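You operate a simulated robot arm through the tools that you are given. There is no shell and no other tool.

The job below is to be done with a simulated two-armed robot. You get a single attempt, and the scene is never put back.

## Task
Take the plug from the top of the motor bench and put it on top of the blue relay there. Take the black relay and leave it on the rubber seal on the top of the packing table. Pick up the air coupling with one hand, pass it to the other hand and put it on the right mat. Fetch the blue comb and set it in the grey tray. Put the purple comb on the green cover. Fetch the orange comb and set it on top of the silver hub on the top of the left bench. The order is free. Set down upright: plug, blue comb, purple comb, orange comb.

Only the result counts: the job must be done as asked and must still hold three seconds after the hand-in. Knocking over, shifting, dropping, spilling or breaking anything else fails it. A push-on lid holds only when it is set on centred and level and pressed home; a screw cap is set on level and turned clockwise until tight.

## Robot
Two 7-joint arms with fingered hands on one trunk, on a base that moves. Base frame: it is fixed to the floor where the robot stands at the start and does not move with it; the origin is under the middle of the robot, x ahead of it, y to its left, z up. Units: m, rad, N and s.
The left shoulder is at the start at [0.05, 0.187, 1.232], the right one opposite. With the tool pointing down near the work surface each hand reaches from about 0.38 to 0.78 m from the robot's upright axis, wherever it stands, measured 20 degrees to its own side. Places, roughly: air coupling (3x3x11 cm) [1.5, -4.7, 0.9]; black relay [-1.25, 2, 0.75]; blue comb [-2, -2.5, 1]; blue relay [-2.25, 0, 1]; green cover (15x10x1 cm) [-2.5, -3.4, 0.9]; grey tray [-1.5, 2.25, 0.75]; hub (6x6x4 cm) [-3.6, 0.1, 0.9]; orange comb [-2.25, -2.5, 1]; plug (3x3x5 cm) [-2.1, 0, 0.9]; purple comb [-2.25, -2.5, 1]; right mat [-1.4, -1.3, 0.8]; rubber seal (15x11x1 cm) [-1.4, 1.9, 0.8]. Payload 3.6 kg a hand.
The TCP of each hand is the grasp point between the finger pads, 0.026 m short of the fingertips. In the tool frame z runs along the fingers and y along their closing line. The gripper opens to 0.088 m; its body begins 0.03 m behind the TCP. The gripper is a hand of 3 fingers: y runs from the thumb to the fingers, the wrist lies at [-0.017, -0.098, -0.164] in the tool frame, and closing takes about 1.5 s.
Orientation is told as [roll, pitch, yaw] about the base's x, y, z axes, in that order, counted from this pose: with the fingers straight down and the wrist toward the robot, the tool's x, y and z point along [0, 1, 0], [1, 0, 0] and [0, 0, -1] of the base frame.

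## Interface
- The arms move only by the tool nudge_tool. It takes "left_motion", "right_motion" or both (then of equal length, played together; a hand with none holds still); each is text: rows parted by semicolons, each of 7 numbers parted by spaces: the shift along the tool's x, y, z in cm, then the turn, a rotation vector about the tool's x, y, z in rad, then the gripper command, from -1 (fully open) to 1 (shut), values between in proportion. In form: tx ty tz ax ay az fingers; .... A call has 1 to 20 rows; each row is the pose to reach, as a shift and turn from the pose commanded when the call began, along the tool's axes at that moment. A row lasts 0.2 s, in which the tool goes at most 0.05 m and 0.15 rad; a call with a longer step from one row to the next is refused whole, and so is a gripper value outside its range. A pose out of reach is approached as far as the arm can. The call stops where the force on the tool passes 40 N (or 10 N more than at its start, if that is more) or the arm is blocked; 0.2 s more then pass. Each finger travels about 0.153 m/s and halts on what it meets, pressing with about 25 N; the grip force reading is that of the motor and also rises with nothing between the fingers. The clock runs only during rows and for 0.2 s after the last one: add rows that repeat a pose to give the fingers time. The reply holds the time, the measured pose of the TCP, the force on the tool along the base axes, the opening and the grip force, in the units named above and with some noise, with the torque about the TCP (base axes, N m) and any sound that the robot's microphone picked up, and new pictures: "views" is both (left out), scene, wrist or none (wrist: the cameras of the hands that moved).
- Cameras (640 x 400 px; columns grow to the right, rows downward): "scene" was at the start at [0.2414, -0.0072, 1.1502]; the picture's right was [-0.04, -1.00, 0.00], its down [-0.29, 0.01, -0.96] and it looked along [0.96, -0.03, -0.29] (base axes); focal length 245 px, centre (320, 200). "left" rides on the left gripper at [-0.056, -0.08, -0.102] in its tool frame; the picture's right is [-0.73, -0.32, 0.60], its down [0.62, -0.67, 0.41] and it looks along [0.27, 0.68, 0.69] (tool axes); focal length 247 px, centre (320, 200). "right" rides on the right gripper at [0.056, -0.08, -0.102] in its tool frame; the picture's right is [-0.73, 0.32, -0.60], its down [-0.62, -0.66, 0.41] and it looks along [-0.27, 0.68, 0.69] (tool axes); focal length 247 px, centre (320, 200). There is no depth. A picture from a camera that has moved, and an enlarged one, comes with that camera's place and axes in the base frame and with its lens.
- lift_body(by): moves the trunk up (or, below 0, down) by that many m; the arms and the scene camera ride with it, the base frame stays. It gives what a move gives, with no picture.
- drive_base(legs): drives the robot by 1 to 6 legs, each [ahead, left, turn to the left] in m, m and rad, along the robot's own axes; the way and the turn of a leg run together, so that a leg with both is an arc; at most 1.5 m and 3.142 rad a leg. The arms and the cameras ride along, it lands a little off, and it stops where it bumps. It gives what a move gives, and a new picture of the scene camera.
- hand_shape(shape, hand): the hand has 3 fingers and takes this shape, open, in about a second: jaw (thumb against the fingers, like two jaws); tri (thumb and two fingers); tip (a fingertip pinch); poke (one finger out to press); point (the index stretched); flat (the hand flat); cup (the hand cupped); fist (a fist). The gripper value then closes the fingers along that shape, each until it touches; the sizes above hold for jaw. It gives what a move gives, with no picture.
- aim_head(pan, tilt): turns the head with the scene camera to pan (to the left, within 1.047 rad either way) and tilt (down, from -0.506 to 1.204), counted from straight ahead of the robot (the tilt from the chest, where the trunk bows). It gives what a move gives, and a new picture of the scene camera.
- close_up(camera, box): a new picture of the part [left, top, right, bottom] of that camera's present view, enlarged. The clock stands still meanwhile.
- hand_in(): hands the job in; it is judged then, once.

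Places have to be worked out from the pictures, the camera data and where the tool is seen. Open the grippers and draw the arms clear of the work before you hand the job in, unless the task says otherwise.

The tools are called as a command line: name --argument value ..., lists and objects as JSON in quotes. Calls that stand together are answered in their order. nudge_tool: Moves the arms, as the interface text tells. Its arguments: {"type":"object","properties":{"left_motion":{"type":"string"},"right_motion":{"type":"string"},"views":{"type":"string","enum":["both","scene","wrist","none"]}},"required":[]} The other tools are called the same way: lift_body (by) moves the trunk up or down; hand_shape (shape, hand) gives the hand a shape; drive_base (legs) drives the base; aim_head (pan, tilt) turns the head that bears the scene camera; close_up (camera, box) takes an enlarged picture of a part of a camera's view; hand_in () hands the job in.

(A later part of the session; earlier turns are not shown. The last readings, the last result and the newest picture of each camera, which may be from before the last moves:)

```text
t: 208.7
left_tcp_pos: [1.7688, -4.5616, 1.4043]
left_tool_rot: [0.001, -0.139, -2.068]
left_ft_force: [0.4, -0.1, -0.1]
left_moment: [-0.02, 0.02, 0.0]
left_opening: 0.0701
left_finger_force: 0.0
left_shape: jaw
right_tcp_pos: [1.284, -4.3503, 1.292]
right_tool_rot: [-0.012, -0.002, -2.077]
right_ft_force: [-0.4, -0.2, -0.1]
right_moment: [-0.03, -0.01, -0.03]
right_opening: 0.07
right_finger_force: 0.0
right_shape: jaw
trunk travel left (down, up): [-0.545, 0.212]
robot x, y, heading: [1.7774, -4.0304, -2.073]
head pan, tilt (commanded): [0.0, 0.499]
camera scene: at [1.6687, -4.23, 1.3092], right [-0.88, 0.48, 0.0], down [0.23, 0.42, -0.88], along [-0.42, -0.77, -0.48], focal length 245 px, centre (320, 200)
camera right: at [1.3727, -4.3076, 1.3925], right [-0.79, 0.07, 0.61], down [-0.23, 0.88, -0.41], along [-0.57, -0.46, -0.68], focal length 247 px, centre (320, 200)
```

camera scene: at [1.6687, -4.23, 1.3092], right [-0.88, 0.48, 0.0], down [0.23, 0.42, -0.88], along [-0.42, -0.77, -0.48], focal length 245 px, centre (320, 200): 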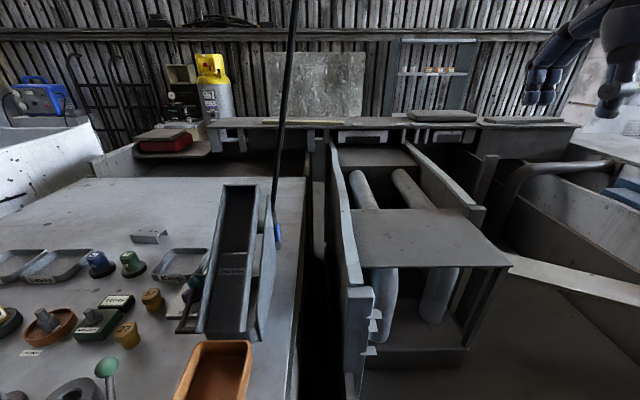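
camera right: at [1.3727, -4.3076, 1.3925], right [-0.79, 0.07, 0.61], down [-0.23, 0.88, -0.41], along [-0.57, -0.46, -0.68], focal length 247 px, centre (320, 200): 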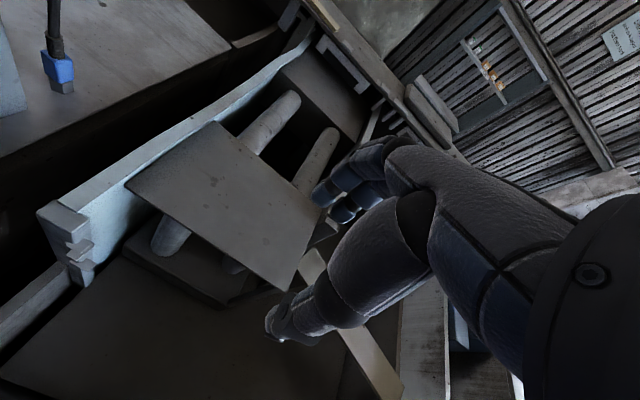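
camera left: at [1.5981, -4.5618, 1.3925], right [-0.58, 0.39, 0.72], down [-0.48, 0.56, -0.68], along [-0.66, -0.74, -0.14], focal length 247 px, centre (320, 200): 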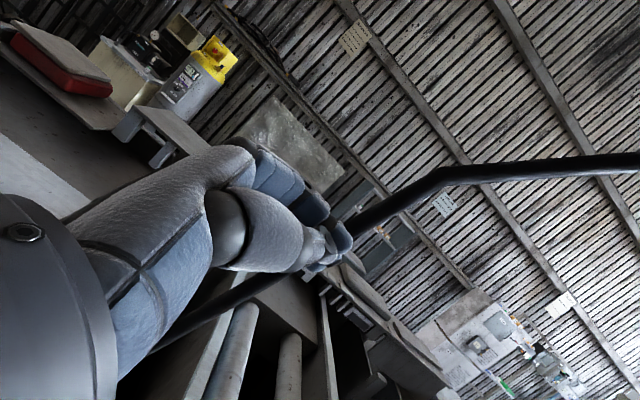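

Nothing on the cabinet was disturbed. I look to my left and down to see how much room the base has there.

aim_head --pan 0.75 --tilt 0.9

aim_head --pan 0 --tilt 1.15

```text
t: 209.8
left_tcp_pos: [1.7679, -4.5624, 1.4029]
left_tool_rot: [0.001, -0.138, -2.067]
left_ft_force: [1.2, 0.4, -0.1]
left_moment: [0.05, 0.0, 0.0]
left_opening: 0.0701
left_finger_force: 0.1
left_shape: jaw
right_tcp_pos: [1.2839, -4.3496, 1.292]
right_tool_rot: [-0.009, -0.002, -2.073]
right_ft_force: [0.2, 0.1, 0.5]
right_moment: [0.04, 0.02, 0.04]
right_opening: 0.0704
right_finger_force: 0.0
right_shape: jaw
trunk travel left (down, up): [-0.545, 0.212]
robot x, y, heading: [1.7773, -4.0282, -2.076]
head pan, tilt (commanded): [0.75, 0.901]
camera scene: at [1.7313, -4.2239, 1.2753], right [-0.97, -0.24, 0.0], down [-0.19, 0.76, -0.62], along [0.15, -0.6, -0.78], focal length 245 px, centre (320, 200)
```

scene: 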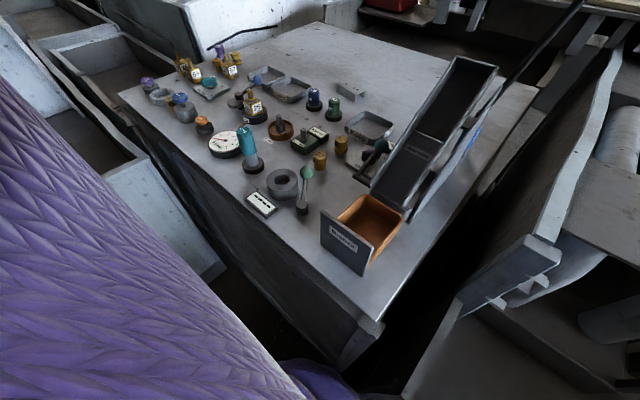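

```text
t: 210.8
left_tcp_pos: [1.7683, -4.5613, 1.4048]
left_tool_rot: [0.0, -0.14, -2.067]
left_ft_force: [0.1, -0.3, -1.1]
left_moment: [0.01, 0.01, 0.0]
left_opening: 0.0703
left_finger_force: 0.1
left_shape: jaw
right_tcp_pos: [1.284, -4.3495, 1.2924]
right_tool_rot: [-0.008, -0.002, -2.074]
right_ft_force: [0.6, -0.6, 0.2]
right_moment: [0.01, -0.01, 0.0]
right_opening: 0.0701
right_finger_force: 0.0
right_shape: jaw
trunk travel left (down, up): [-0.545, 0.212]
robot x, y, heading: [1.7754, -4.0318, -2.066]
head pan, tilt (commanded): [0.0, 1.15]
camera scene: at [1.6842, -4.2028, 1.2584], right [-0.88, 0.48, 0.0], down [0.44, 0.8, -0.41], along [-0.2, -0.36, -0.91], focal length 245 px, centre (320, 200)
```

scene: 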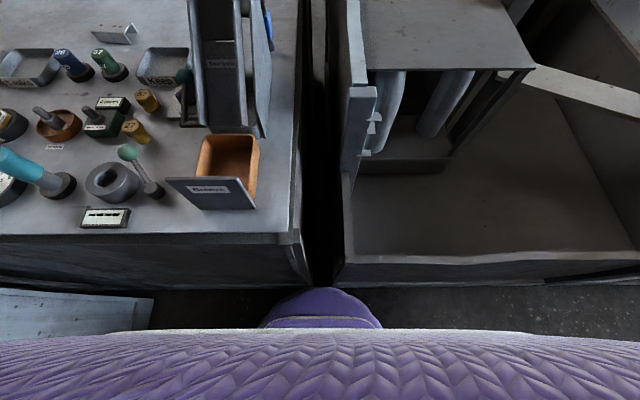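

Turning my body left by about 50° will bring the right shoulder closer to the coupling, so that the right hand can come straight down onto it with its thumb away from the plate. I back off 3 cm and turn.

aim_head --pan -0.6 --tilt 0.6

drive_base --legs '[[-0.03, 0, 0], [0, 0, 0.85]]'

close_up --camera "right" --box '[0, 0, 640, 400]'

```text
t: 211.8
left_tcp_pos: [1.7683, -4.5624, 1.404]
left_tool_rot: [0.0, -0.142, -2.066]
left_ft_force: [-0.7, -1.1, 0.3]
left_moment: [-0.03, 0.01, 0.0]
left_opening: 0.07
left_finger_force: 0.0
left_shape: jaw
right_tcp_pos: [1.2833, -4.3506, 1.2922]
right_tool_rot: [-0.008, -0.002, -2.075]
right_ft_force: [0.0, 0.4, -0.7]
right_moment: [0.04, -0.01, -0.03]
right_opening: 0.0701
right_finger_force: 0.1
right_shape: jaw
trunk travel left (down, up): [-0.545, 0.212]
robot x, y, heading: [1.7801, -4.0292, -2.072]
head pan, tilt (commanded): [-0.6, 0.6]
camera scene: at [1.634, -4.1905, 1.3], right [-0.45, 0.89, 0.0], down [0.5, 0.26, -0.82], along [-0.74, -0.37, -0.57], focal length 245 px, centre (320, 200)
```

scene: 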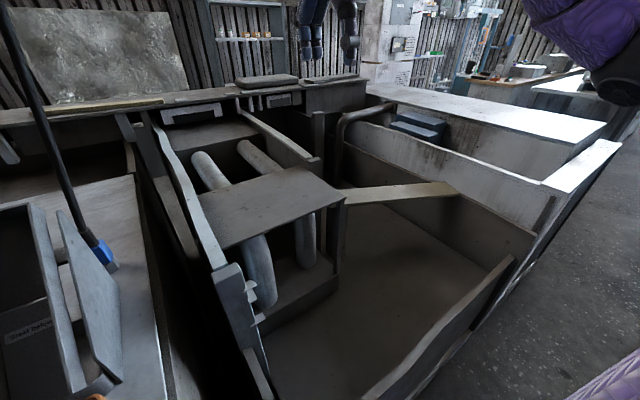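

```text
t: 214.9
left_tcp_pos: [2.1839, -4.3617, 1.4035]
left_tool_rot: [0.0, -0.14, -1.219]
left_ft_force: [-0.5, -0.2, -0.4]
left_moment: [-0.03, 0.01, 0.0]
left_opening: 0.0704
left_finger_force: 0.1
left_shape: jaw
right_tcp_pos: [1.7039, -4.5851, 1.2935]
right_tool_rot: [-0.009, -0.003, -1.228]
right_ft_force: [-0.3, -1.1, -0.5]
right_moment: [-0.05, -0.01, 0.0]
right_opening: 0.0702
right_finger_force: 0.0
right_shape: jaw
trunk travel left (down, up): [-0.545, 0.212]
robot x, y, heading: [1.7909, -4.0031, -1.229]
head pan, tilt (commanded): [-0.6, 0.6]
camera scene: at [1.8145, -4.2183, 1.3001], right [-0.97, 0.25, 0.0], down [0.14, 0.55, -0.83], along [-0.21, -0.8, -0.56], focal length 245 px, centre (320, 200)
```

scene: 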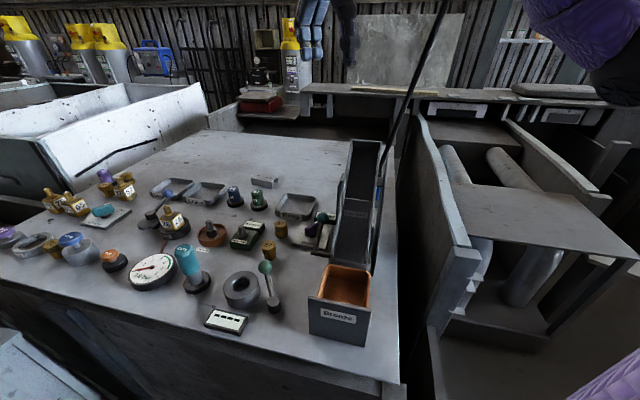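

```text
1.00 times, centred on (320, 200) of right (not enlarged: the box is as wide or as high as the picture)
camera zoom: at [1.7318, -4.4902, 1.3926], right [-0.58, -0.54, 0.61], down [-0.81, 0.41, -0.41], along [-0.03, -0.73, -0.68], focal length 247 px, centre (320, 200)
```

zoom: 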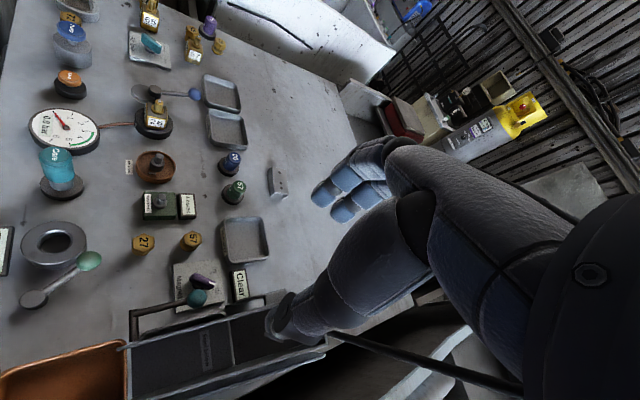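

From this stance the coupling is 0.57 m ahead and 0.49 m to the right, comfortable for the right hand. I bring the right hand over it at z 1.25, yawed 21° further left.

nudge_tool --right_motion "-3.5 0.9 0 0 0 -0.06 -0.3; -7 1.8 0.5 0 0 -0.12 -0.3; -10.5 2.7 1.5 0 0 -0.19 -0.3; -14 3.6 2.5 0 0 -0.25 -0.3; -17.5 4.5 3.5 0 0 -0.31 -0.3; -20.9 5.3 4.3 0 0 -0.374 -0.3; -20.9 5.3 4.3 0 0 -0.374 -0.3" --views "both"

```text
t: 216.5
left_tcp_pos: [2.1846, -4.3609, 1.403]
left_tool_rot: [0.001, -0.14, -1.218]
left_ft_force: [0.2, -0.3, -0.2]
left_moment: [0.04, 0.04, 0.03]
left_opening: 0.0702
left_finger_force: 0.1
left_shape: jaw
right_tcp_pos: [1.5243, -4.7056, 1.2504]
right_tool_rot: [-0.006, 0.001, -0.854]
right_ft_force: [0.3, 0.1, -0.4]
right_moment: [-0.05, -0.01, 0.03]
right_opening: 0.0575
right_finger_force: 0.1
right_shape: jaw
trunk travel left (down, up): [-0.545, 0.212]
robot x, y, heading: [1.7896, -4.0058, -1.234]
head pan, tilt (commanded): [-0.6, 0.6]
camera scene: at [1.8146, -4.2181, 1.3001], right [-0.97, 0.25, 0.0], down [0.14, 0.55, -0.83], along [-0.21, -0.8, -0.56], focal length 245 px, centre (320, 200)
camera right: at [1.5147, -4.6074, 1.3514], right [-0.34, -0.72, 0.61], down [-0.91, 0.09, -0.41], along [0.24, -0.69, -0.69], focal length 247 px, centre (320, 200)
```

scene: 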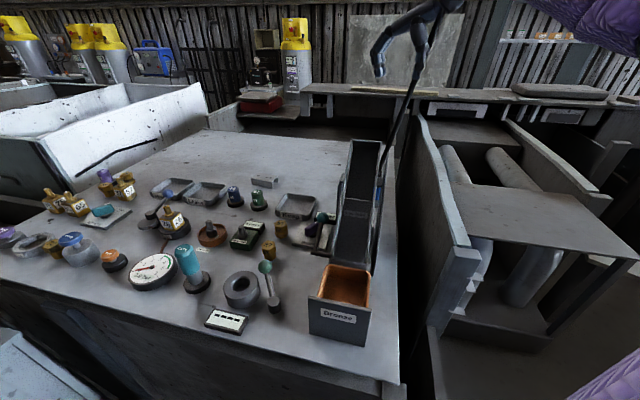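
right: 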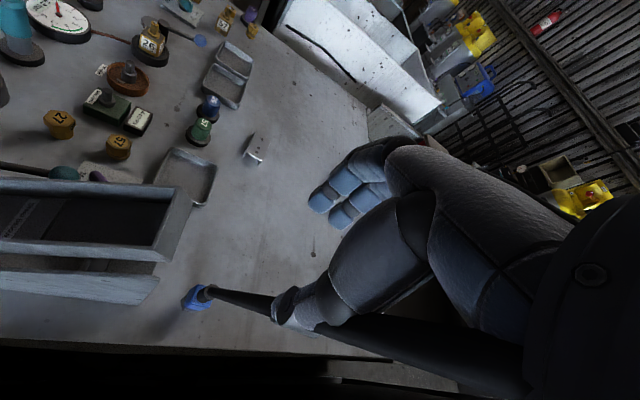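

The coupling is right below the hand. I lower the trunk 18 cm, which brings the hand down to about z 1.07.

lift_body --by -0.18

close_up --camera "right" --box '[100, 150, 420, 350]'

```text
t: 218.5
left_tcp_pos: [2.1844, -4.3613, 1.2245]
left_tool_rot: [-0.001, -0.142, -1.219]
left_ft_force: [0.1, 0.4, 0.5]
left_moment: [0.01, -0.02, -0.01]
left_opening: 0.0703
left_finger_force: 0.0
left_shape: jaw
right_tcp_pos: [1.5255, -4.7046, 1.0719]
right_tool_rot: [-0.008, 0.001, -0.852]
right_ft_force: [0.7, -0.5, 0.3]
right_moment: [0.0, 0.04, -0.03]
right_opening: 0.0575
right_finger_force: 0.1
right_shape: jaw
trunk travel left (down, up): [-0.365, 0.392]
robot x, y, heading: [1.7872, -4.002, -1.233]
head pan, tilt (commanded): [-0.6, 0.6]
```

```text
2.00 times, centred on (260, 250) of right
camera zoom: at [1.5159, -4.6073, 1.1724], right [-0.34, -0.72, 0.61], down [-0.91, 0.09, -0.4], along [0.24, -0.69, -0.69], focal length 494 px, centre (440, 100)
```

zoom: 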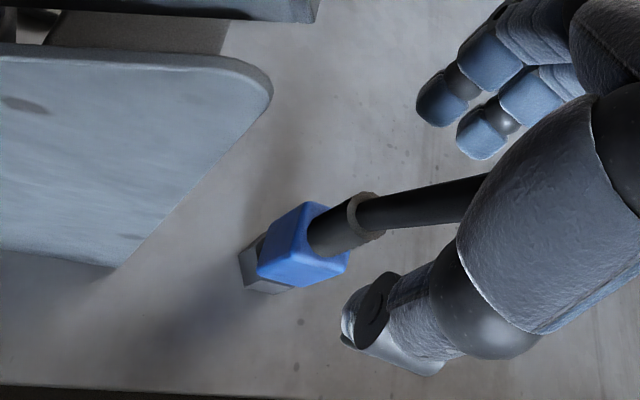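

I see coupling, thumb and fingers well: the coupling is 1 cm towards the fingers, the plate's edge stays 5–6 cm aside. I correct and descend 8.3 cm.

nudge_tool --right_motion "-0.2 1 0 0 0 0 -0.3; -0.2 1 3 0 0 0 -0.3; -0.2 1 6 0 0 0 -0.3; -0.2 1 8.3 0 0 0 -0.3; -0.2 1 8.3 0 0 0 -0.3" --views "wrist"

close_up --camera "right" --box '[160, 150, 400, 310]'

```text
t: 219.7
left_tcp_pos: [2.184, -4.3621, 1.2229]
left_tool_rot: [0.001, -0.14, -1.22]
left_ft_force: [0.1, 0.4, 0.4]
left_moment: [0.03, 0.01, -0.03]
left_opening: 0.0703
left_finger_force: 0.1
left_shape: jaw
right_tcp_pos: [1.5305, -4.7144, 0.9887]
right_tool_rot: [-0.008, 0.002, -0.853]
right_ft_force: [0.4, 0.0, 0.3]
right_moment: [0.01, 0.01, 0.02]
right_opening: 0.0576
right_finger_force: 0.0
right_shape: jaw
trunk travel left (down, up): [-0.365, 0.392]
robot x, y, heading: [1.7924, -4.0026, -1.231]
head pan, tilt (commanded): [-0.6, 0.6]
camera right: at [1.5207, -4.6173, 1.0894], right [-0.34, -0.72, 0.61], down [-0.91, 0.09, -0.4], along [0.24, -0.69, -0.69], focal length 247 px, centre (320, 200)
```

right: 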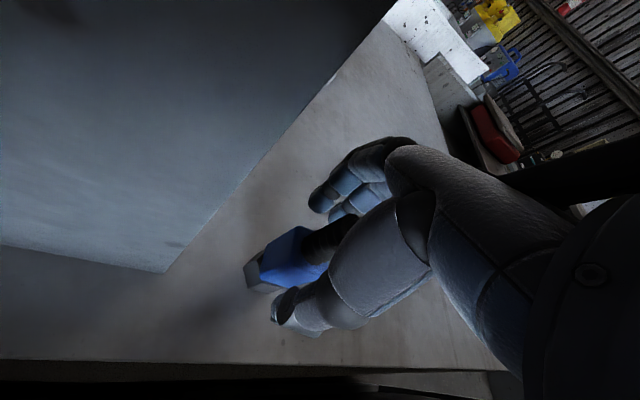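

```text
2.50 times, centred on (280, 230) of right
camera zoom: at [1.5207, -4.6173, 1.0894], right [-0.34, -0.72, 0.61], down [-0.91, 0.09, -0.4], along [0.24, -0.69, -0.69], focal length 617 px, centre (420, 125)
```

zoom: 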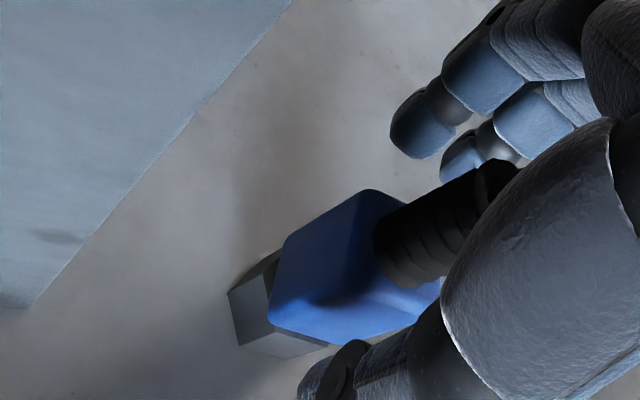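

The coupling is between thumb and fingers. I close.

nudge_tool --right_motion "0 0 0 0 0 0 0.1; 0 0 0 0 0 0 0.5; 0 0 0 0 0 0 1; 0 0 0 0 0 0 1; 0 0 0 0 0 0 1; 0 0 0 0 0 0 1; 0 0 0 0 0 0 1" --views "none"

close_up --camera "right" --box '[160, 150, 400, 310]'

```text
t: 221.3
left_tcp_pos: [2.1839, -4.3626, 1.2235]
left_tool_rot: [0.0, -0.138, -1.221]
left_ft_force: [0.2, 0.4, -0.1]
left_moment: [0.02, 0.01, 0.03]
left_opening: 0.0702
left_finger_force: 0.0
left_shape: jaw
right_tcp_pos: [1.5292, -4.7148, 0.9876]
right_tool_rot: [-0.009, 0.002, -0.853]
right_ft_force: [0.0, -0.2, -0.3]
right_moment: [0.0, -0.02, 0.03]
right_opening: 0.0205
right_finger_force: 24.8
right_shape: jaw
trunk travel left (down, up): [-0.365, 0.392]
robot x, y, heading: [1.7906, -4.0035, -1.227]
head pan, tilt (commanded): [-0.6, 0.6]
```

```text
2.50 times, centred on (280, 230) of right
camera zoom: at [1.5206, -4.6174, 1.0893], right [-0.34, -0.72, 0.6], down [-0.91, 0.09, -0.4], along [0.24, -0.69, -0.69], focal length 617 px, centre (420, 125)
```

zoom: 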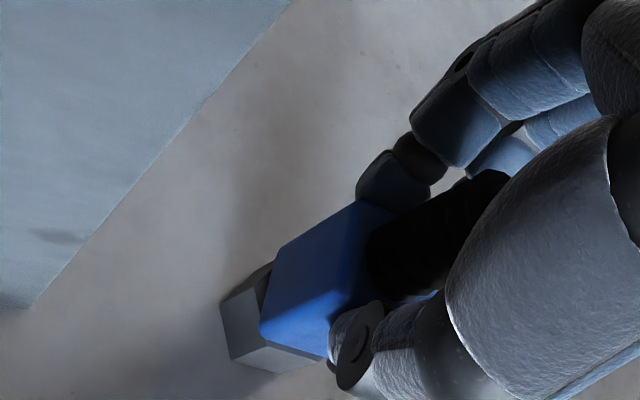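

Gripped (2 cm opening, 25 N). I lift 10 cm and check that the coupling comes along.

nudge_tool --right_motion "0 0 -2 0 0 0 1; 0 0 -5 0 0 0 1; 0 0 -8 0 0 0 1; 0 0 -10 0 0 0 1; 0 0 -10 0 0 0 1" --views "both"

```text
t: 222.5
left_tcp_pos: [2.1847, -4.3631, 1.2242]
left_tool_rot: [-0.001, -0.14, -1.22]
left_ft_force: [-0.2, 0.4, -0.3]
left_moment: [0.0, 0.0, 0.0]
left_opening: 0.0705
left_finger_force: 0.0
left_shape: jaw
right_tcp_pos: [1.5308, -4.714, 1.0873]
right_tool_rot: [-0.01, 0.002, -0.856]
right_ft_force: [0.4, -0.1, -1.9]
right_moment: [-0.04, 0.02, 0.02]
right_opening: 0.0201
right_finger_force: 25.3
right_shape: jaw
trunk travel left (down, up): [-0.365, 0.392]
robot x, y, heading: [1.791, -4.0021, -1.227]
head pan, tilt (commanded): [-0.6, 0.6]
camera scene: at [1.8191, -4.2325, 1.1114], right [-0.97, 0.25, 0.0], down [0.14, 0.55, -0.82], along [-0.21, -0.8, -0.57], focal length 245 px, centre (320, 200)
camera right: at [1.5214, -4.6174, 1.1888], right [-0.34, -0.72, 0.6], down [-0.91, 0.09, -0.4], along [0.24, -0.69, -0.69], focal length 247 px, centre (320, 200)
```

scene: 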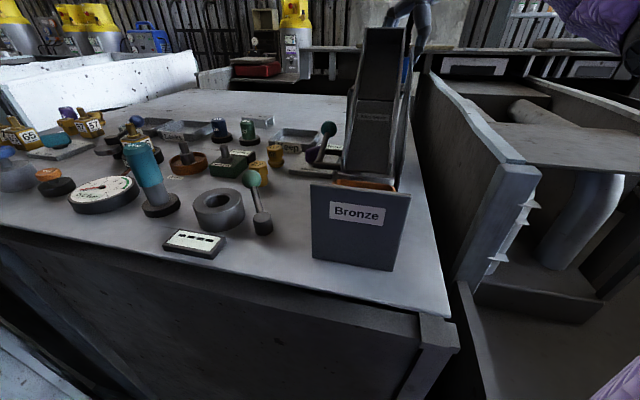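
right: 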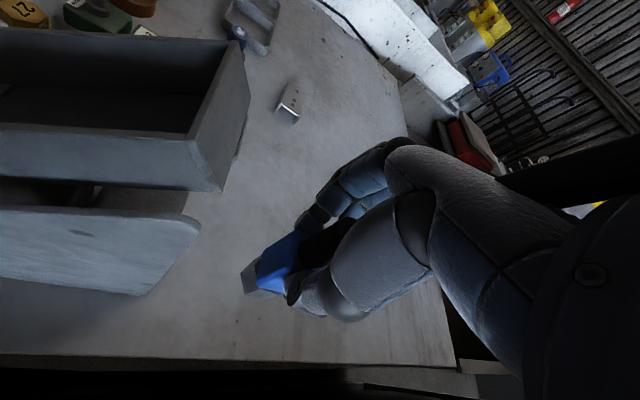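

The coupling follows. I raise the trunk 20 cm and draw the right hand back to a carry pose.

lift_body --by 0.2

nudge_tool --right_motion "2 -3 0 0 0 0.06 1; 5 -6 0 0 0 0.12 1; 8 -8 0 0 0 0.19 1; 12 -9 0 0 0 0.25 1; 16 -9 0 0 0 0.31 1; 20 -9 0 0 0 0.374 1; 22 -9 0 0 0 0.374 1" --views "both"

```text
t: 224.7
left_tcp_pos: [2.185, -4.3627, 1.4231]
left_tool_rot: [-0.001, -0.139, -1.218]
left_ft_force: [0.7, 0.1, -0.1]
left_moment: [-0.02, 0.03, -0.01]
left_opening: 0.0701
left_finger_force: 0.1
left_shape: jaw
right_tcp_pos: [1.5302, -4.7139, 1.2877]
right_tool_rot: [-0.007, 0.0, -0.852]
right_ft_force: [-0.3, 0.6, -2.1]
right_moment: [0.0, 0.0, 0.0]
right_opening: 0.0202
right_finger_force: 24.3
right_shape: jaw
trunk travel left (down, up): [-0.565, 0.192]
robot x, y, heading: [1.7911, -3.9988, -1.231]
head pan, tilt (commanded): [-0.6, 0.6]
```

```text
t: 226.3
left_tcp_pos: [2.1842, -4.3623, 1.4231]
left_tool_rot: [0.0, -0.139, -1.223]
left_ft_force: [0.6, 0.4, 0.0]
left_moment: [-0.01, 0.01, 0.0]
left_opening: 0.0704
left_finger_force: 0.1
left_shape: jaw
right_tcp_pos: [1.6378, -4.5013, 1.288]
right_tool_rot: [-0.009, 0.0, -1.231]
right_ft_force: [0.8, 0.4, -2.6]
right_moment: [-0.01, 0.04, 0.04]
right_opening: 0.0203
right_finger_force: 24.9
right_shape: jaw
trunk travel left (down, up): [-0.565, 0.192]
robot x, y, heading: [1.7934, -4.005, -1.227]
head pan, tilt (commanded): [-0.6, 0.6]
camera scene: at [1.8142, -4.2179, 1.3205], right [-0.97, 0.25, 0.0], down [0.14, 0.55, -0.82], along [-0.21, -0.8, -0.57], focal length 245 px, centre (320, 200)
camera right: at [1.665, -4.4081, 1.3885], right [-0.58, -0.54, 0.61], down [-0.81, 0.42, -0.41], along [-0.03, -0.73, -0.68], focal length 247 px, centre (320, 200)
```

scene: 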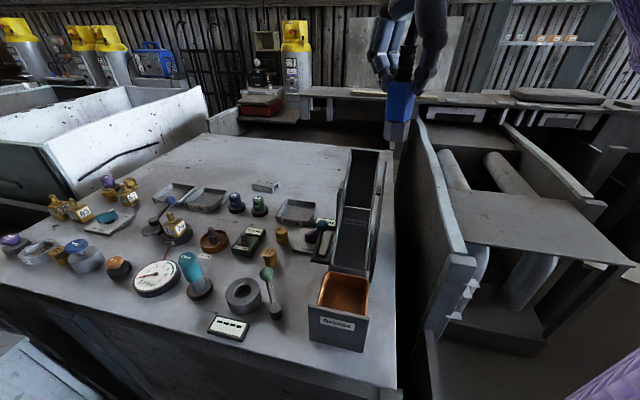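
right: 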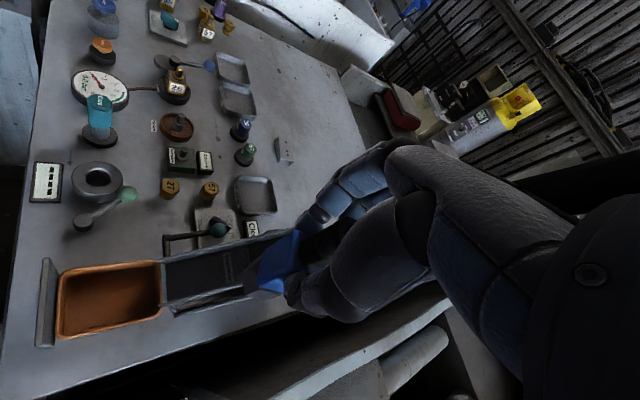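

The coupling is securely held. I move back into the corridor's middle and turn right to face along it.

drive_base --legs '[[-0.11, 0.12, 0], [0, 0, -2.42]]'

aim_head --pan 0 --tilt 0.35

```text
t: 233.4
left_tcp_pos: [1.3365, -3.8442, 1.4244]
left_tool_rot: [0.0, -0.141, 2.635]
left_ft_force: [-0.6, 0.9, -0.2]
left_moment: [-0.01, 0.0, 0.02]
left_opening: 0.0702
left_finger_force: 0.1
left_shape: jaw
right_tcp_pos: [1.6586, -3.381, 1.288]
right_tool_rot: [-0.009, -0.002, 2.626]
right_ft_force: [0.2, -0.1, -2.3]
right_moment: [0.01, 0.03, 0.0]
right_opening: 0.0199
right_finger_force: 25.2
right_shape: jaw
trunk travel left (down, up): [-0.565, 0.192]
robot x, y, heading: [1.8677, -3.8567, 2.623]
head pan, tilt (commanded): [-0.6, 0.6]
camera scene: at [1.7149, -3.7181, 1.3205], right [0.9, 0.44, 0.0], down [0.25, -0.51, -0.82], along [-0.36, 0.74, -0.57], focal length 245 px, centre (320, 200)
```

scene: 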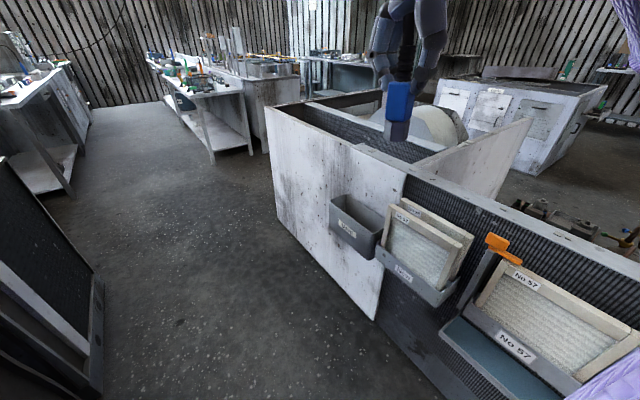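

```text
t: 234.4
left_tcp_pos: [1.3369, -3.8445, 1.4234]
left_tool_rot: [0.001, -0.14, 2.634]
left_ft_force: [0.2, 0.3, 0.7]
left_moment: [0.01, 0.01, 0.01]
left_opening: 0.07
left_finger_force: 0.0
left_shape: jaw
right_tcp_pos: [1.6589, -3.3823, 1.2882]
right_tool_rot: [-0.007, -0.001, 2.623]
right_ft_force: [-0.1, 0.7, -1.0]
right_moment: [0.01, -0.02, 0.03]
right_opening: 0.0197
right_finger_force: 24.6
right_shape: jaw
trunk travel left (down, up): [-0.565, 0.192]
robot x, y, heading: [1.8681, -3.8593, 2.628]
head pan, tilt (commanded): [0.0, 0.351]
camera scene: at [1.6728, -3.7515, 1.3432], right [0.49, 0.87, 0.0], down [0.3, -0.17, -0.94], along [-0.82, 0.46, -0.34], focal length 245 px, centre (320, 200)
```

scene: 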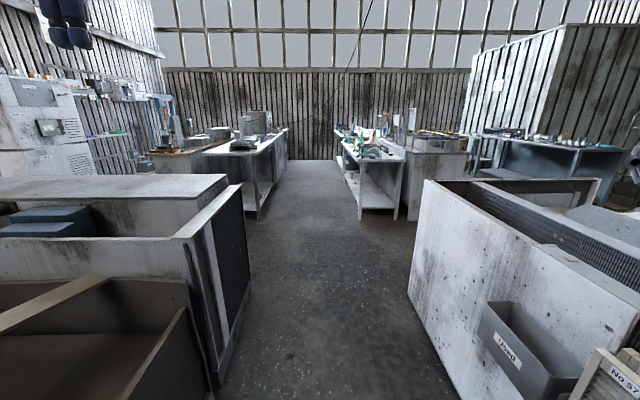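

The aisle with the right bench on the right and the comb table on the left lies ahead. I drive 3 m forward along it.

drive_base --legs '[[1.5, 0, 0], [1.4, 0, 0]]'

```text
t: 248.5
left_tcp_pos: [-1.1986, -2.4328, 1.4246]
left_tool_rot: [0.001, -0.14, 2.634]
left_ft_force: [0.3, 0.3, 0.8]
left_moment: [0.0, 0.01, -0.02]
left_opening: 0.0704
left_finger_force: 0.1
left_shape: jaw
right_tcp_pos: [-0.8762, -1.9717, 1.2886]
right_tool_rot: [-0.009, -0.003, 2.626]
right_ft_force: [-0.6, 0.1, -1.2]
right_moment: [0.03, 0.01, 0.02]
right_opening: 0.0197
right_finger_force: 24.9
right_shape: jaw
trunk travel left (down, up): [-0.565, 0.192]
robot x, y, heading: [-0.6666, -2.4496, 2.627]
head pan, tilt (commanded): [0.0, 0.351]
camera scene: at [-0.8628, -2.3409, 1.3432], right [0.49, 0.87, 0.0], down [0.3, -0.17, -0.94], along [-0.82, 0.46, -0.34], focal length 245 px, centre (320, 200)
```

scene: 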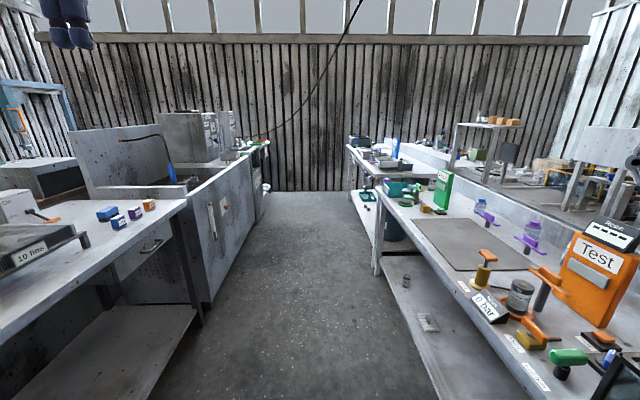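

The mat is about 1.16 m ahead and 0.68 m right; the combs are on the left table. Here in the free aisle I do the pass: first the right hand brings the coupling in front of me and the left hand is levelled.

nudge_tool --right_motion "4 1 0 0 0 0 1; 8 2 0 0 0 0 1; 12 3 0 0 0 0 1; 16 4 -0.5 0 0 0 1; 20 5.5 -1 0 0 0 1; 24.5 7 -1.2 0 0 0 1; 28.5 8 -1.2 0 0 0 1; 31.2 8.4 -1.2 0 0 0 1; 31.2 8.4 -1.2 0 0 0 1" --left_motion "0 0 0 0.07 0 0 -0.3; 0 0 0 0.14 0 0 -0.3; 0 0 0 0.14 0 0 -0.3; 0 0 0 0.14 0 0 -0.3; 0 0 0 0.14 0 0 -0.3; 0 0 0 0.14 0 0 -0.3; 0 0 0 0.14 0 0 -0.3; 0 0 0 0.14 0 0 -0.3; 0 0 0 0.14 0 0 -0.3" --views "wrist"

```text
t: 250.5
left_tcp_pos: [-1.1985, -2.4337, 1.4236]
left_tool_rot: [0.0, 0.001, 2.633]
left_ft_force: [0.0, -0.2, -0.2]
left_moment: [0.01, -0.02, -0.01]
left_opening: 0.0574
left_finger_force: 0.0
left_shape: jaw
right_tcp_pos: [-1.1019, -2.2005, 1.296]
right_tool_rot: [-0.009, -0.001, 2.625]
right_ft_force: [0.1, 0.0, -1.7]
right_moment: [-0.03, 0.0, -0.01]
right_opening: 0.0196
right_finger_force: 24.9
right_shape: jaw
trunk travel left (down, up): [-0.565, 0.192]
robot x, y, heading: [-0.6662, -2.4481, 2.622]
head pan, tilt (commanded): [0.0, 0.351]
camera right: at [-1.0599, -2.2906, 1.3966], right [0.08, 0.79, 0.61], down [0.89, 0.22, -0.41], along [-0.45, 0.57, -0.68], focal length 247 px, centre (320, 200)
camera left: at [-1.1031, -2.4238, 1.5248], right [0.64, 0.49, -0.6], down [0.28, -0.87, -0.41], along [-0.72, 0.1, -0.69], focal length 247 px, centre (320, 200)
```

right: 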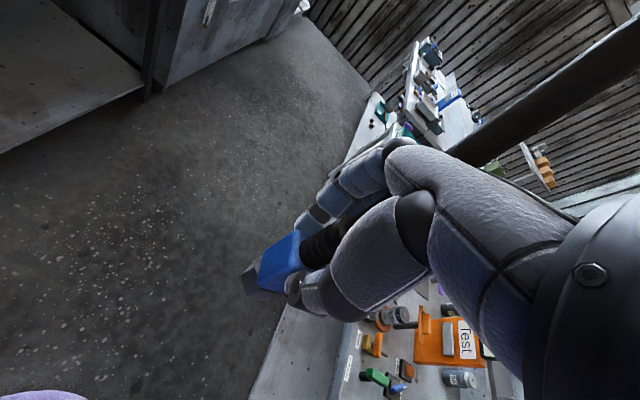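
left: 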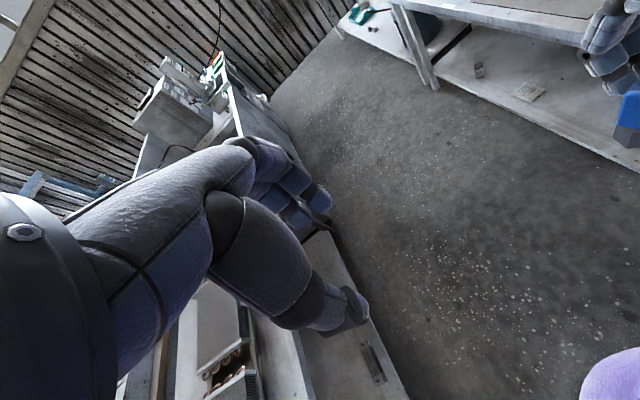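

The coupling is now centred in front of me. I zoom the right camera to see how much of it is exposed below the fingers.

close_up --camera "right" --box '[220, 200, 380, 310]'

```text
3.64 times, centred on (300, 255) of right
camera zoom: at [-1.0599, -2.2906, 1.3966], right [0.08, 0.79, 0.61], down [0.89, 0.22, -0.41], along [-0.45, 0.57, -0.68], focal length 898 px, centre (393, 0)
```

zoom: 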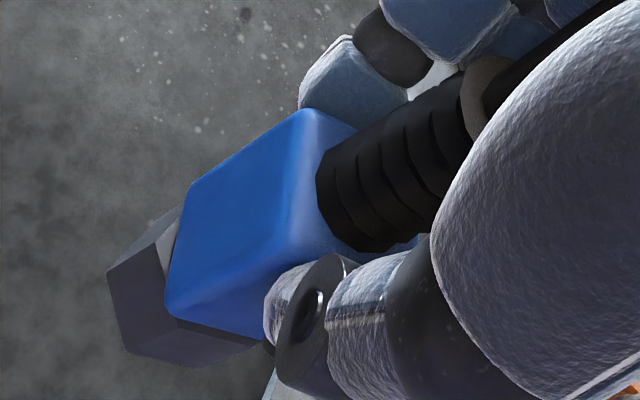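

The whole blue body and hex nut, about 8 cm, are exposed below the right fingertips. I turn the left hand to point right and stage it 15 cm beside the coupling, 6.8 cm below the right grasp point.

nudge_tool --left_motion "-0.9 0.3 1.7 0 -0.143 0 -0.6; -1.8 0.6 3.5 0 -0.286 0 -0.6; -2.7 0.9 5.3 0 -0.428 0 -0.6; -3.6 1.2 7.1 0 -0.571 0 -0.6; -4.5 1.5 8.9 0 -0.714 0 -0.6; -5.5 1.8 10.7 0 -0.857 0 -0.6; -6.4 2.1 12.5 0 -1 0 -0.6; -7.3 2.4 14.3 0 -1.143 0 -0.6; -8.2 2.7 16.1 0 -1.285 0 -0.6; -9.1 2.9 17.9 0 -1.428 0 -0.6; -10 3.1 19.56 0 -1.571 0 -0.6; -10 3.1 19.56 0 -1.571 0 -0.6" --views "wrist"

```text
t: 253.1
left_tcp_pos: [-1.1788, -2.3318, 1.2277]
left_tool_rot: [-1.573, -0.001, 2.633]
left_ft_force: [0.8, -0.3, 0.2]
left_moment: [0.0, 0.01, 0.02]
left_opening: 0.07
left_finger_force: 0.0
left_shape: jaw
right_tcp_pos: [-1.102, -2.2002, 1.2954]
right_tool_rot: [-0.009, -0.002, 2.625]
right_ft_force: [0.3, 0.8, -1.9]
right_moment: [0.03, 0.02, -0.03]
right_opening: 0.02
right_finger_force: 25.0
right_shape: jaw
trunk travel left (down, up): [-0.565, 0.192]
robot x, y, heading: [-0.6684, -2.4466, 2.624]
head pan, tilt (commanded): [0.0, 0.351]
camera left: at [-1.1593, -2.4605, 1.2825], right [0.57, 0.37, 0.74], down [0.78, 0.04, -0.62], along [-0.26, 0.93, -0.27], focal length 247 px, centre (320, 200)
```

left: 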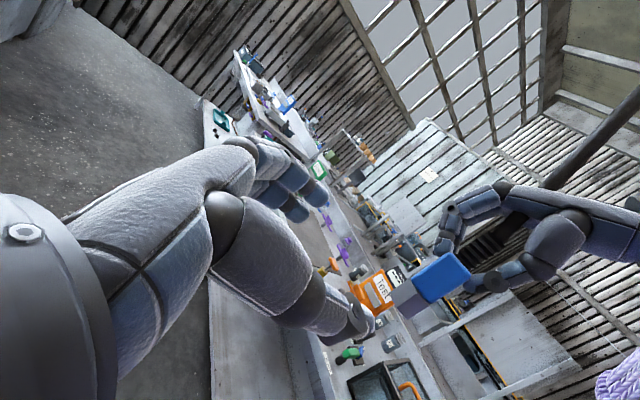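

By both cameras the blue body's centre is 3.5 cm below the right grasp point, about 14.5 cm from the left one. I advance the left hand 10 cm with small corrections and look.

nudge_tool --left_motion "-0.2 -0.4 3 0 0 0 -0.6; -0.4 -0.8 6 0 0 0 -0.6; -0.4 -1.05 9 0 0 0 -0.6; -0.4 -1.05 10.5 0 0 0 -0.6; -0.4 -1.05 10.5 0 0 0 -0.6" --views "wrist"

close_up --camera "right" --box '[220, 200, 380, 310]'

```text
t: 254.3
left_tcp_pos: [-1.117, -2.2432, 1.2322]
left_tool_rot: [-1.572, -0.001, 2.635]
left_ft_force: [0.5, 0.5, -0.3]
left_moment: [-0.02, 0.02, -0.03]
left_opening: 0.0698
left_finger_force: 0.0
left_shape: jaw
right_tcp_pos: [-1.1016, -2.2008, 1.2968]
right_tool_rot: [-0.009, -0.002, 2.625]
right_ft_force: [0.2, 0.0, -3.2]
right_moment: [0.0, 0.0, -0.02]
right_opening: 0.0194
right_finger_force: 25.4
right_shape: jaw
trunk travel left (down, up): [-0.565, 0.192]
robot x, y, heading: [-0.6692, -2.4446, 2.624]
head pan, tilt (commanded): [0.0, 0.351]
camera left: at [-1.0978, -2.3728, 1.2877], right [0.57, 0.37, 0.73], down [0.78, 0.04, -0.62], along [-0.26, 0.93, -0.27], focal length 247 px, centre (320, 200)
```

left: 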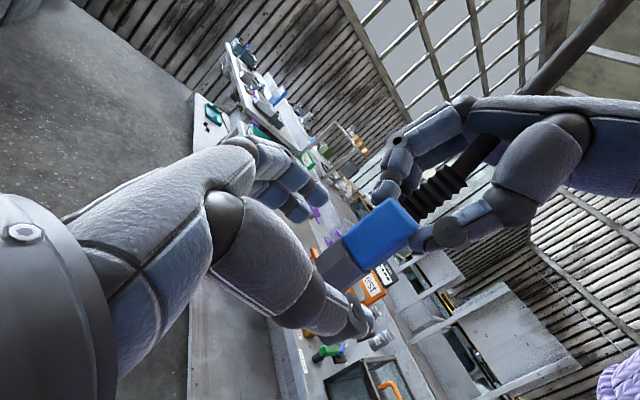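

```text
3.64 times, centred on (300, 255) of right
camera zoom: at [-1.06, -2.2909, 1.3964], right [0.08, 0.79, 0.61], down [0.89, 0.22, -0.41], along [-0.45, 0.57, -0.68], focal length 898 px, centre (393, 0)
```

zoom: 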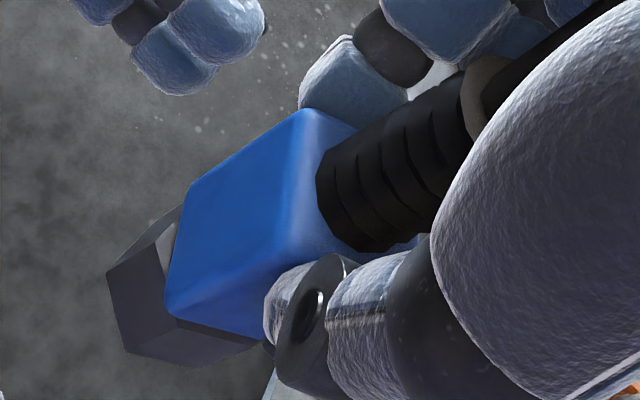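

Aligned: the left fingers will take the lower blue body and the hex. I raise 3 mm, advance 3.2 cm and close the left hand.

nudge_tool --left_motion "-0.3 0 1.5 0 0 0 -0.6; -0.3 0 3.2 0 0 0 -0.6; -0.3 0 3.2 0 0 0 -0.6; -0.3 0 3.2 0 0 0 0; -0.3 0 3.2 0 0 0 0.4; -0.3 0 3.2 0 0 0 1; -0.3 0 3.2 0 0 0 1; -0.3 0 3.2 0 0 0 1; -0.3 0 3.2 0 0 0 1; -0.3 0 3.2 0 0 0 1" --views "wrist"

close_up --camera "right" --box '[220, 180, 380, 310]'

```text
t: 256.5
left_tcp_pos: [-1.1021, -2.2154, 1.2358]
left_tool_rot: [-1.57, -0.001, 2.634]
left_ft_force: [-11.3, 2.3, 0.7]
left_moment: [-0.13, -0.25, 0.3]
left_opening: 0.0211
left_finger_force: 24.8
left_shape: jaw
right_tcp_pos: [-1.101, -2.2008, 1.2968]
right_tool_rot: [-0.008, -0.002, 2.626]
right_ft_force: [11.1, -3.6, -1.6]
right_moment: [-0.01, -0.33, -0.18]
right_opening: 0.0199
right_finger_force: 25.2
right_shape: jaw
trunk travel left (down, up): [-0.565, 0.192]
robot x, y, heading: [-0.6679, -2.4527, 2.624]
head pan, tilt (commanded): [0.0, 0.351]
camera left: at [-1.0826, -2.3447, 1.2904], right [0.57, 0.37, 0.74], down [0.78, 0.04, -0.62], along [-0.26, 0.93, -0.27], focal length 247 px, centre (320, 200)
```

left: 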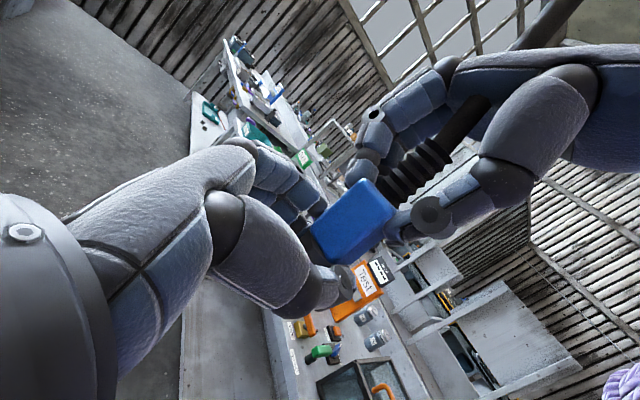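

```text
3.08 times, centred on (300, 245) of right
camera zoom: at [-1.0599, -2.2909, 1.3963], right [0.08, 0.79, 0.61], down [0.89, 0.22, -0.41], along [-0.45, 0.57, -0.68], focal length 760 px, centre (382, 62)
```

zoom: 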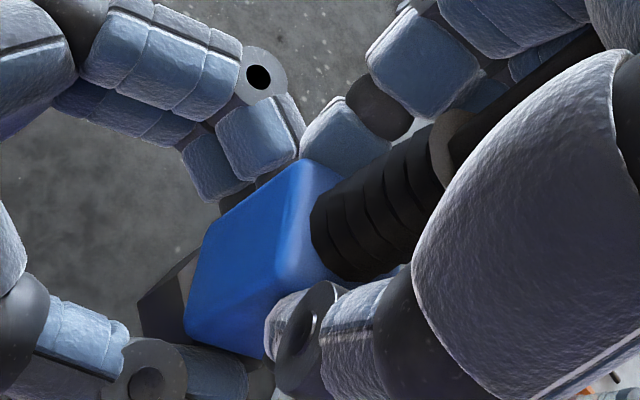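

The left hand grips the coupling. I open the right hand and lift it away.

nudge_tool --right_motion "0 0 0 0 0 0 -0.6; 0 0 0 0 0 0 -0.6; 0 0 0 0 0 0 -0.6; 0 0 -2 0 0 0 -0.6; 0 0 -5 0 0 0 -0.6; -2 0 -9 0 0 0 -0.6; -6 0 -11 0 0 0 -0.6; -10 0 -12 0 0 0 -0.6; -14 0 -12 0 0 0 -0.6" --left_motion "0 0 0 0 0 0 1; 0 0 0 0 0 0 1; 0 0 0 0 0 0 1; 0 0 0 0 0 0 1; 0 0 0 0 0 0 1; 0 0 0 0 0 0 1; 0 0 0 0 0 0 1; 0 0 0 0 0 0 1; 0 0 0 0 0 0 1" --views "wrist"

```text
t: 258.5
left_tcp_pos: [-1.1007, -2.2147, 1.2356]
left_tool_rot: [-1.572, 0.0, 2.635]
left_ft_force: [0.3, 0.8, 0.1]
left_moment: [-0.01, 0.03, 0.04]
left_opening: 0.0214
left_finger_force: 25.1
left_shape: jaw
right_tcp_pos: [-1.0335, -2.0782, 1.419]
right_tool_rot: [-0.009, -0.001, 2.628]
right_ft_force: [0.6, 0.5, -0.2]
right_moment: [0.01, 0.02, 0.02]
right_opening: 0.0703
right_finger_force: 0.1
right_shape: jaw
trunk travel left (down, up): [-0.565, 0.192]
robot x, y, heading: [-0.663, -2.4471, 2.626]
head pan, tilt (commanded): [0.0, 0.351]
camera right: at [-0.9913, -2.1687, 1.5188], right [0.08, 0.79, 0.61], down [0.89, 0.22, -0.41], along [-0.45, 0.57, -0.68], focal length 247 px, centre (320, 200)
camera left: at [-1.0815, -2.3437, 1.2904], right [0.57, 0.37, 0.73], down [0.78, 0.04, -0.62], along [-0.26, 0.93, -0.27], focal length 247 px, centre (320, 200)
```

right: 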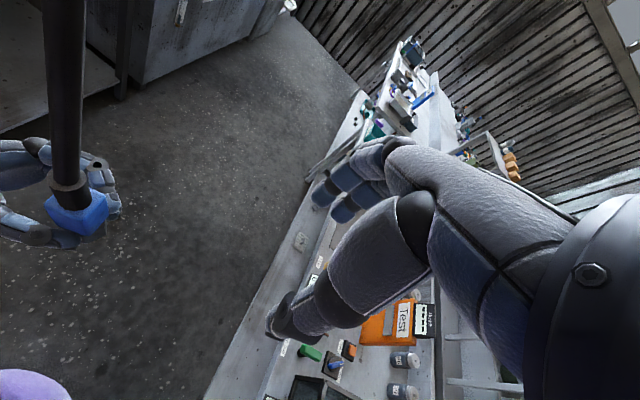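
left: 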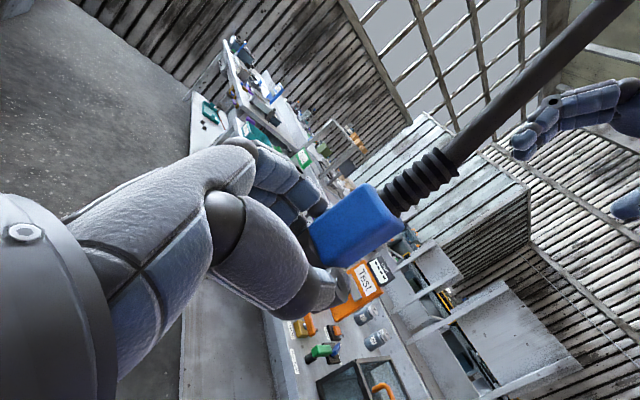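

The pass is done; the left hand holds the coupling. I turn the left hand back to pointing down, so the coupling lies horizontally.

nudge_tool --left_motion "-0.1 0 -1.7 0 0.143 0 1; -0.2 0.1 -3.4 0 0.286 0 1; -0.4 0.1 -5.1 0 0.428 0 1; -0.5 0.2 -6.8 0 0.571 0 1; -0.6 0.2 -8.5 0 0.714 0 1; -0.8 0.3 -10.2 0 0.857 0 1; -0.9 0.3 -11.9 0 1 0 1; -1 0.4 -13.6 0 1.143 0 1; -1.2 0.5 -15.3 0 1.285 0 1; -1.3 0.5 -17 0 1.428 0 1; -1.4 0.6 -18.8 0 1.571 0 1; -1.4 0.6 -18.8 0 1.571 0 1" --views "wrist"

drive_base --legs '[[1.0, 0, 0], [0, 0, -1.567]]'

```text
t: 261.1
left_tcp_pos: [-1.1982, -2.3788, 1.2489]
left_tool_rot: [0.004, 0.0, 2.633]
left_ft_force: [-0.1, 0.3, 0.2]
left_moment: [-0.02, 0.03, 0.04]
left_opening: 0.0216
left_finger_force: 25.6
left_shape: jaw
right_tcp_pos: [-1.0344, -2.0797, 1.4179]
right_tool_rot: [-0.009, -0.001, 2.625]
right_ft_force: [0.3, 0.3, -0.7]
right_moment: [-0.02, 0.01, -0.01]
right_opening: 0.0701
right_finger_force: 0.0
right_shape: jaw
trunk travel left (down, up): [-0.565, 0.192]
robot x, y, heading: [-0.6668, -2.4509, 2.626]
head pan, tilt (commanded): [0.0, 0.351]
camera left: at [-1.1017, -2.3686, 1.3499], right [0.64, 0.49, -0.6], down [0.28, -0.87, -0.41], along [-0.72, 0.09, -0.69], focal length 247 px, centre (320, 200)
```

left: 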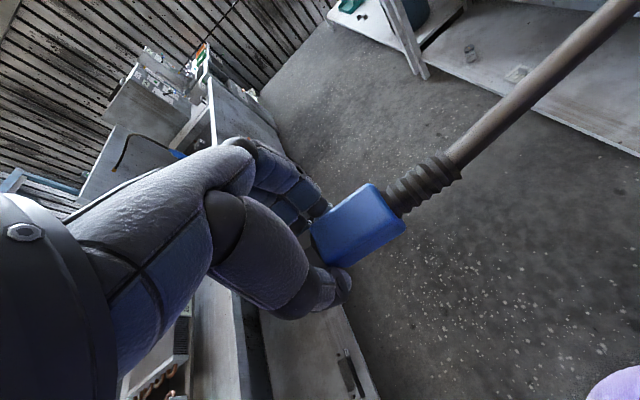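

```text
t: 270.1
left_tcp_pos: [-1.4502, -1.4276, 1.2479]
left_tool_rot: [0.0, 0.0, 1.051]
left_ft_force: [0.1, -0.7, -0.2]
left_moment: [-0.01, 0.04, -0.01]
left_opening: 0.0215
left_finger_force: 25.1
left_shape: jaw
right_tcp_pos: [-1.1551, -1.594, 1.4194]
right_tool_rot: [-0.01, -0.002, 1.043]
right_ft_force: [0.9, -0.2, -0.1]
right_moment: [0.02, 0.02, 0.01]
right_opening: 0.0703
right_finger_force: 0.1
right_shape: jaw
trunk travel left (down, up): [-0.565, 0.192]
robot x, y, heading: [-1.5264, -1.9572, 1.047]
head pan, tilt (commanded): [0.0, 0.351]
camera scene: at [-1.413, -1.7663, 1.3433], right [0.86, -0.5, 0.0], down [-0.17, -0.3, -0.94], along [0.47, 0.81, -0.34], focal length 245 px, centre (320, 200)
```

scene: 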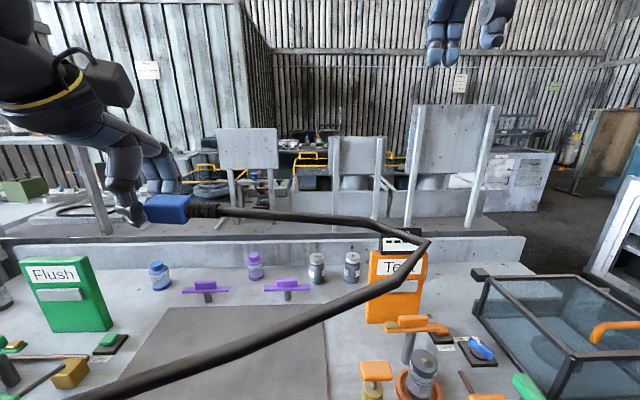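

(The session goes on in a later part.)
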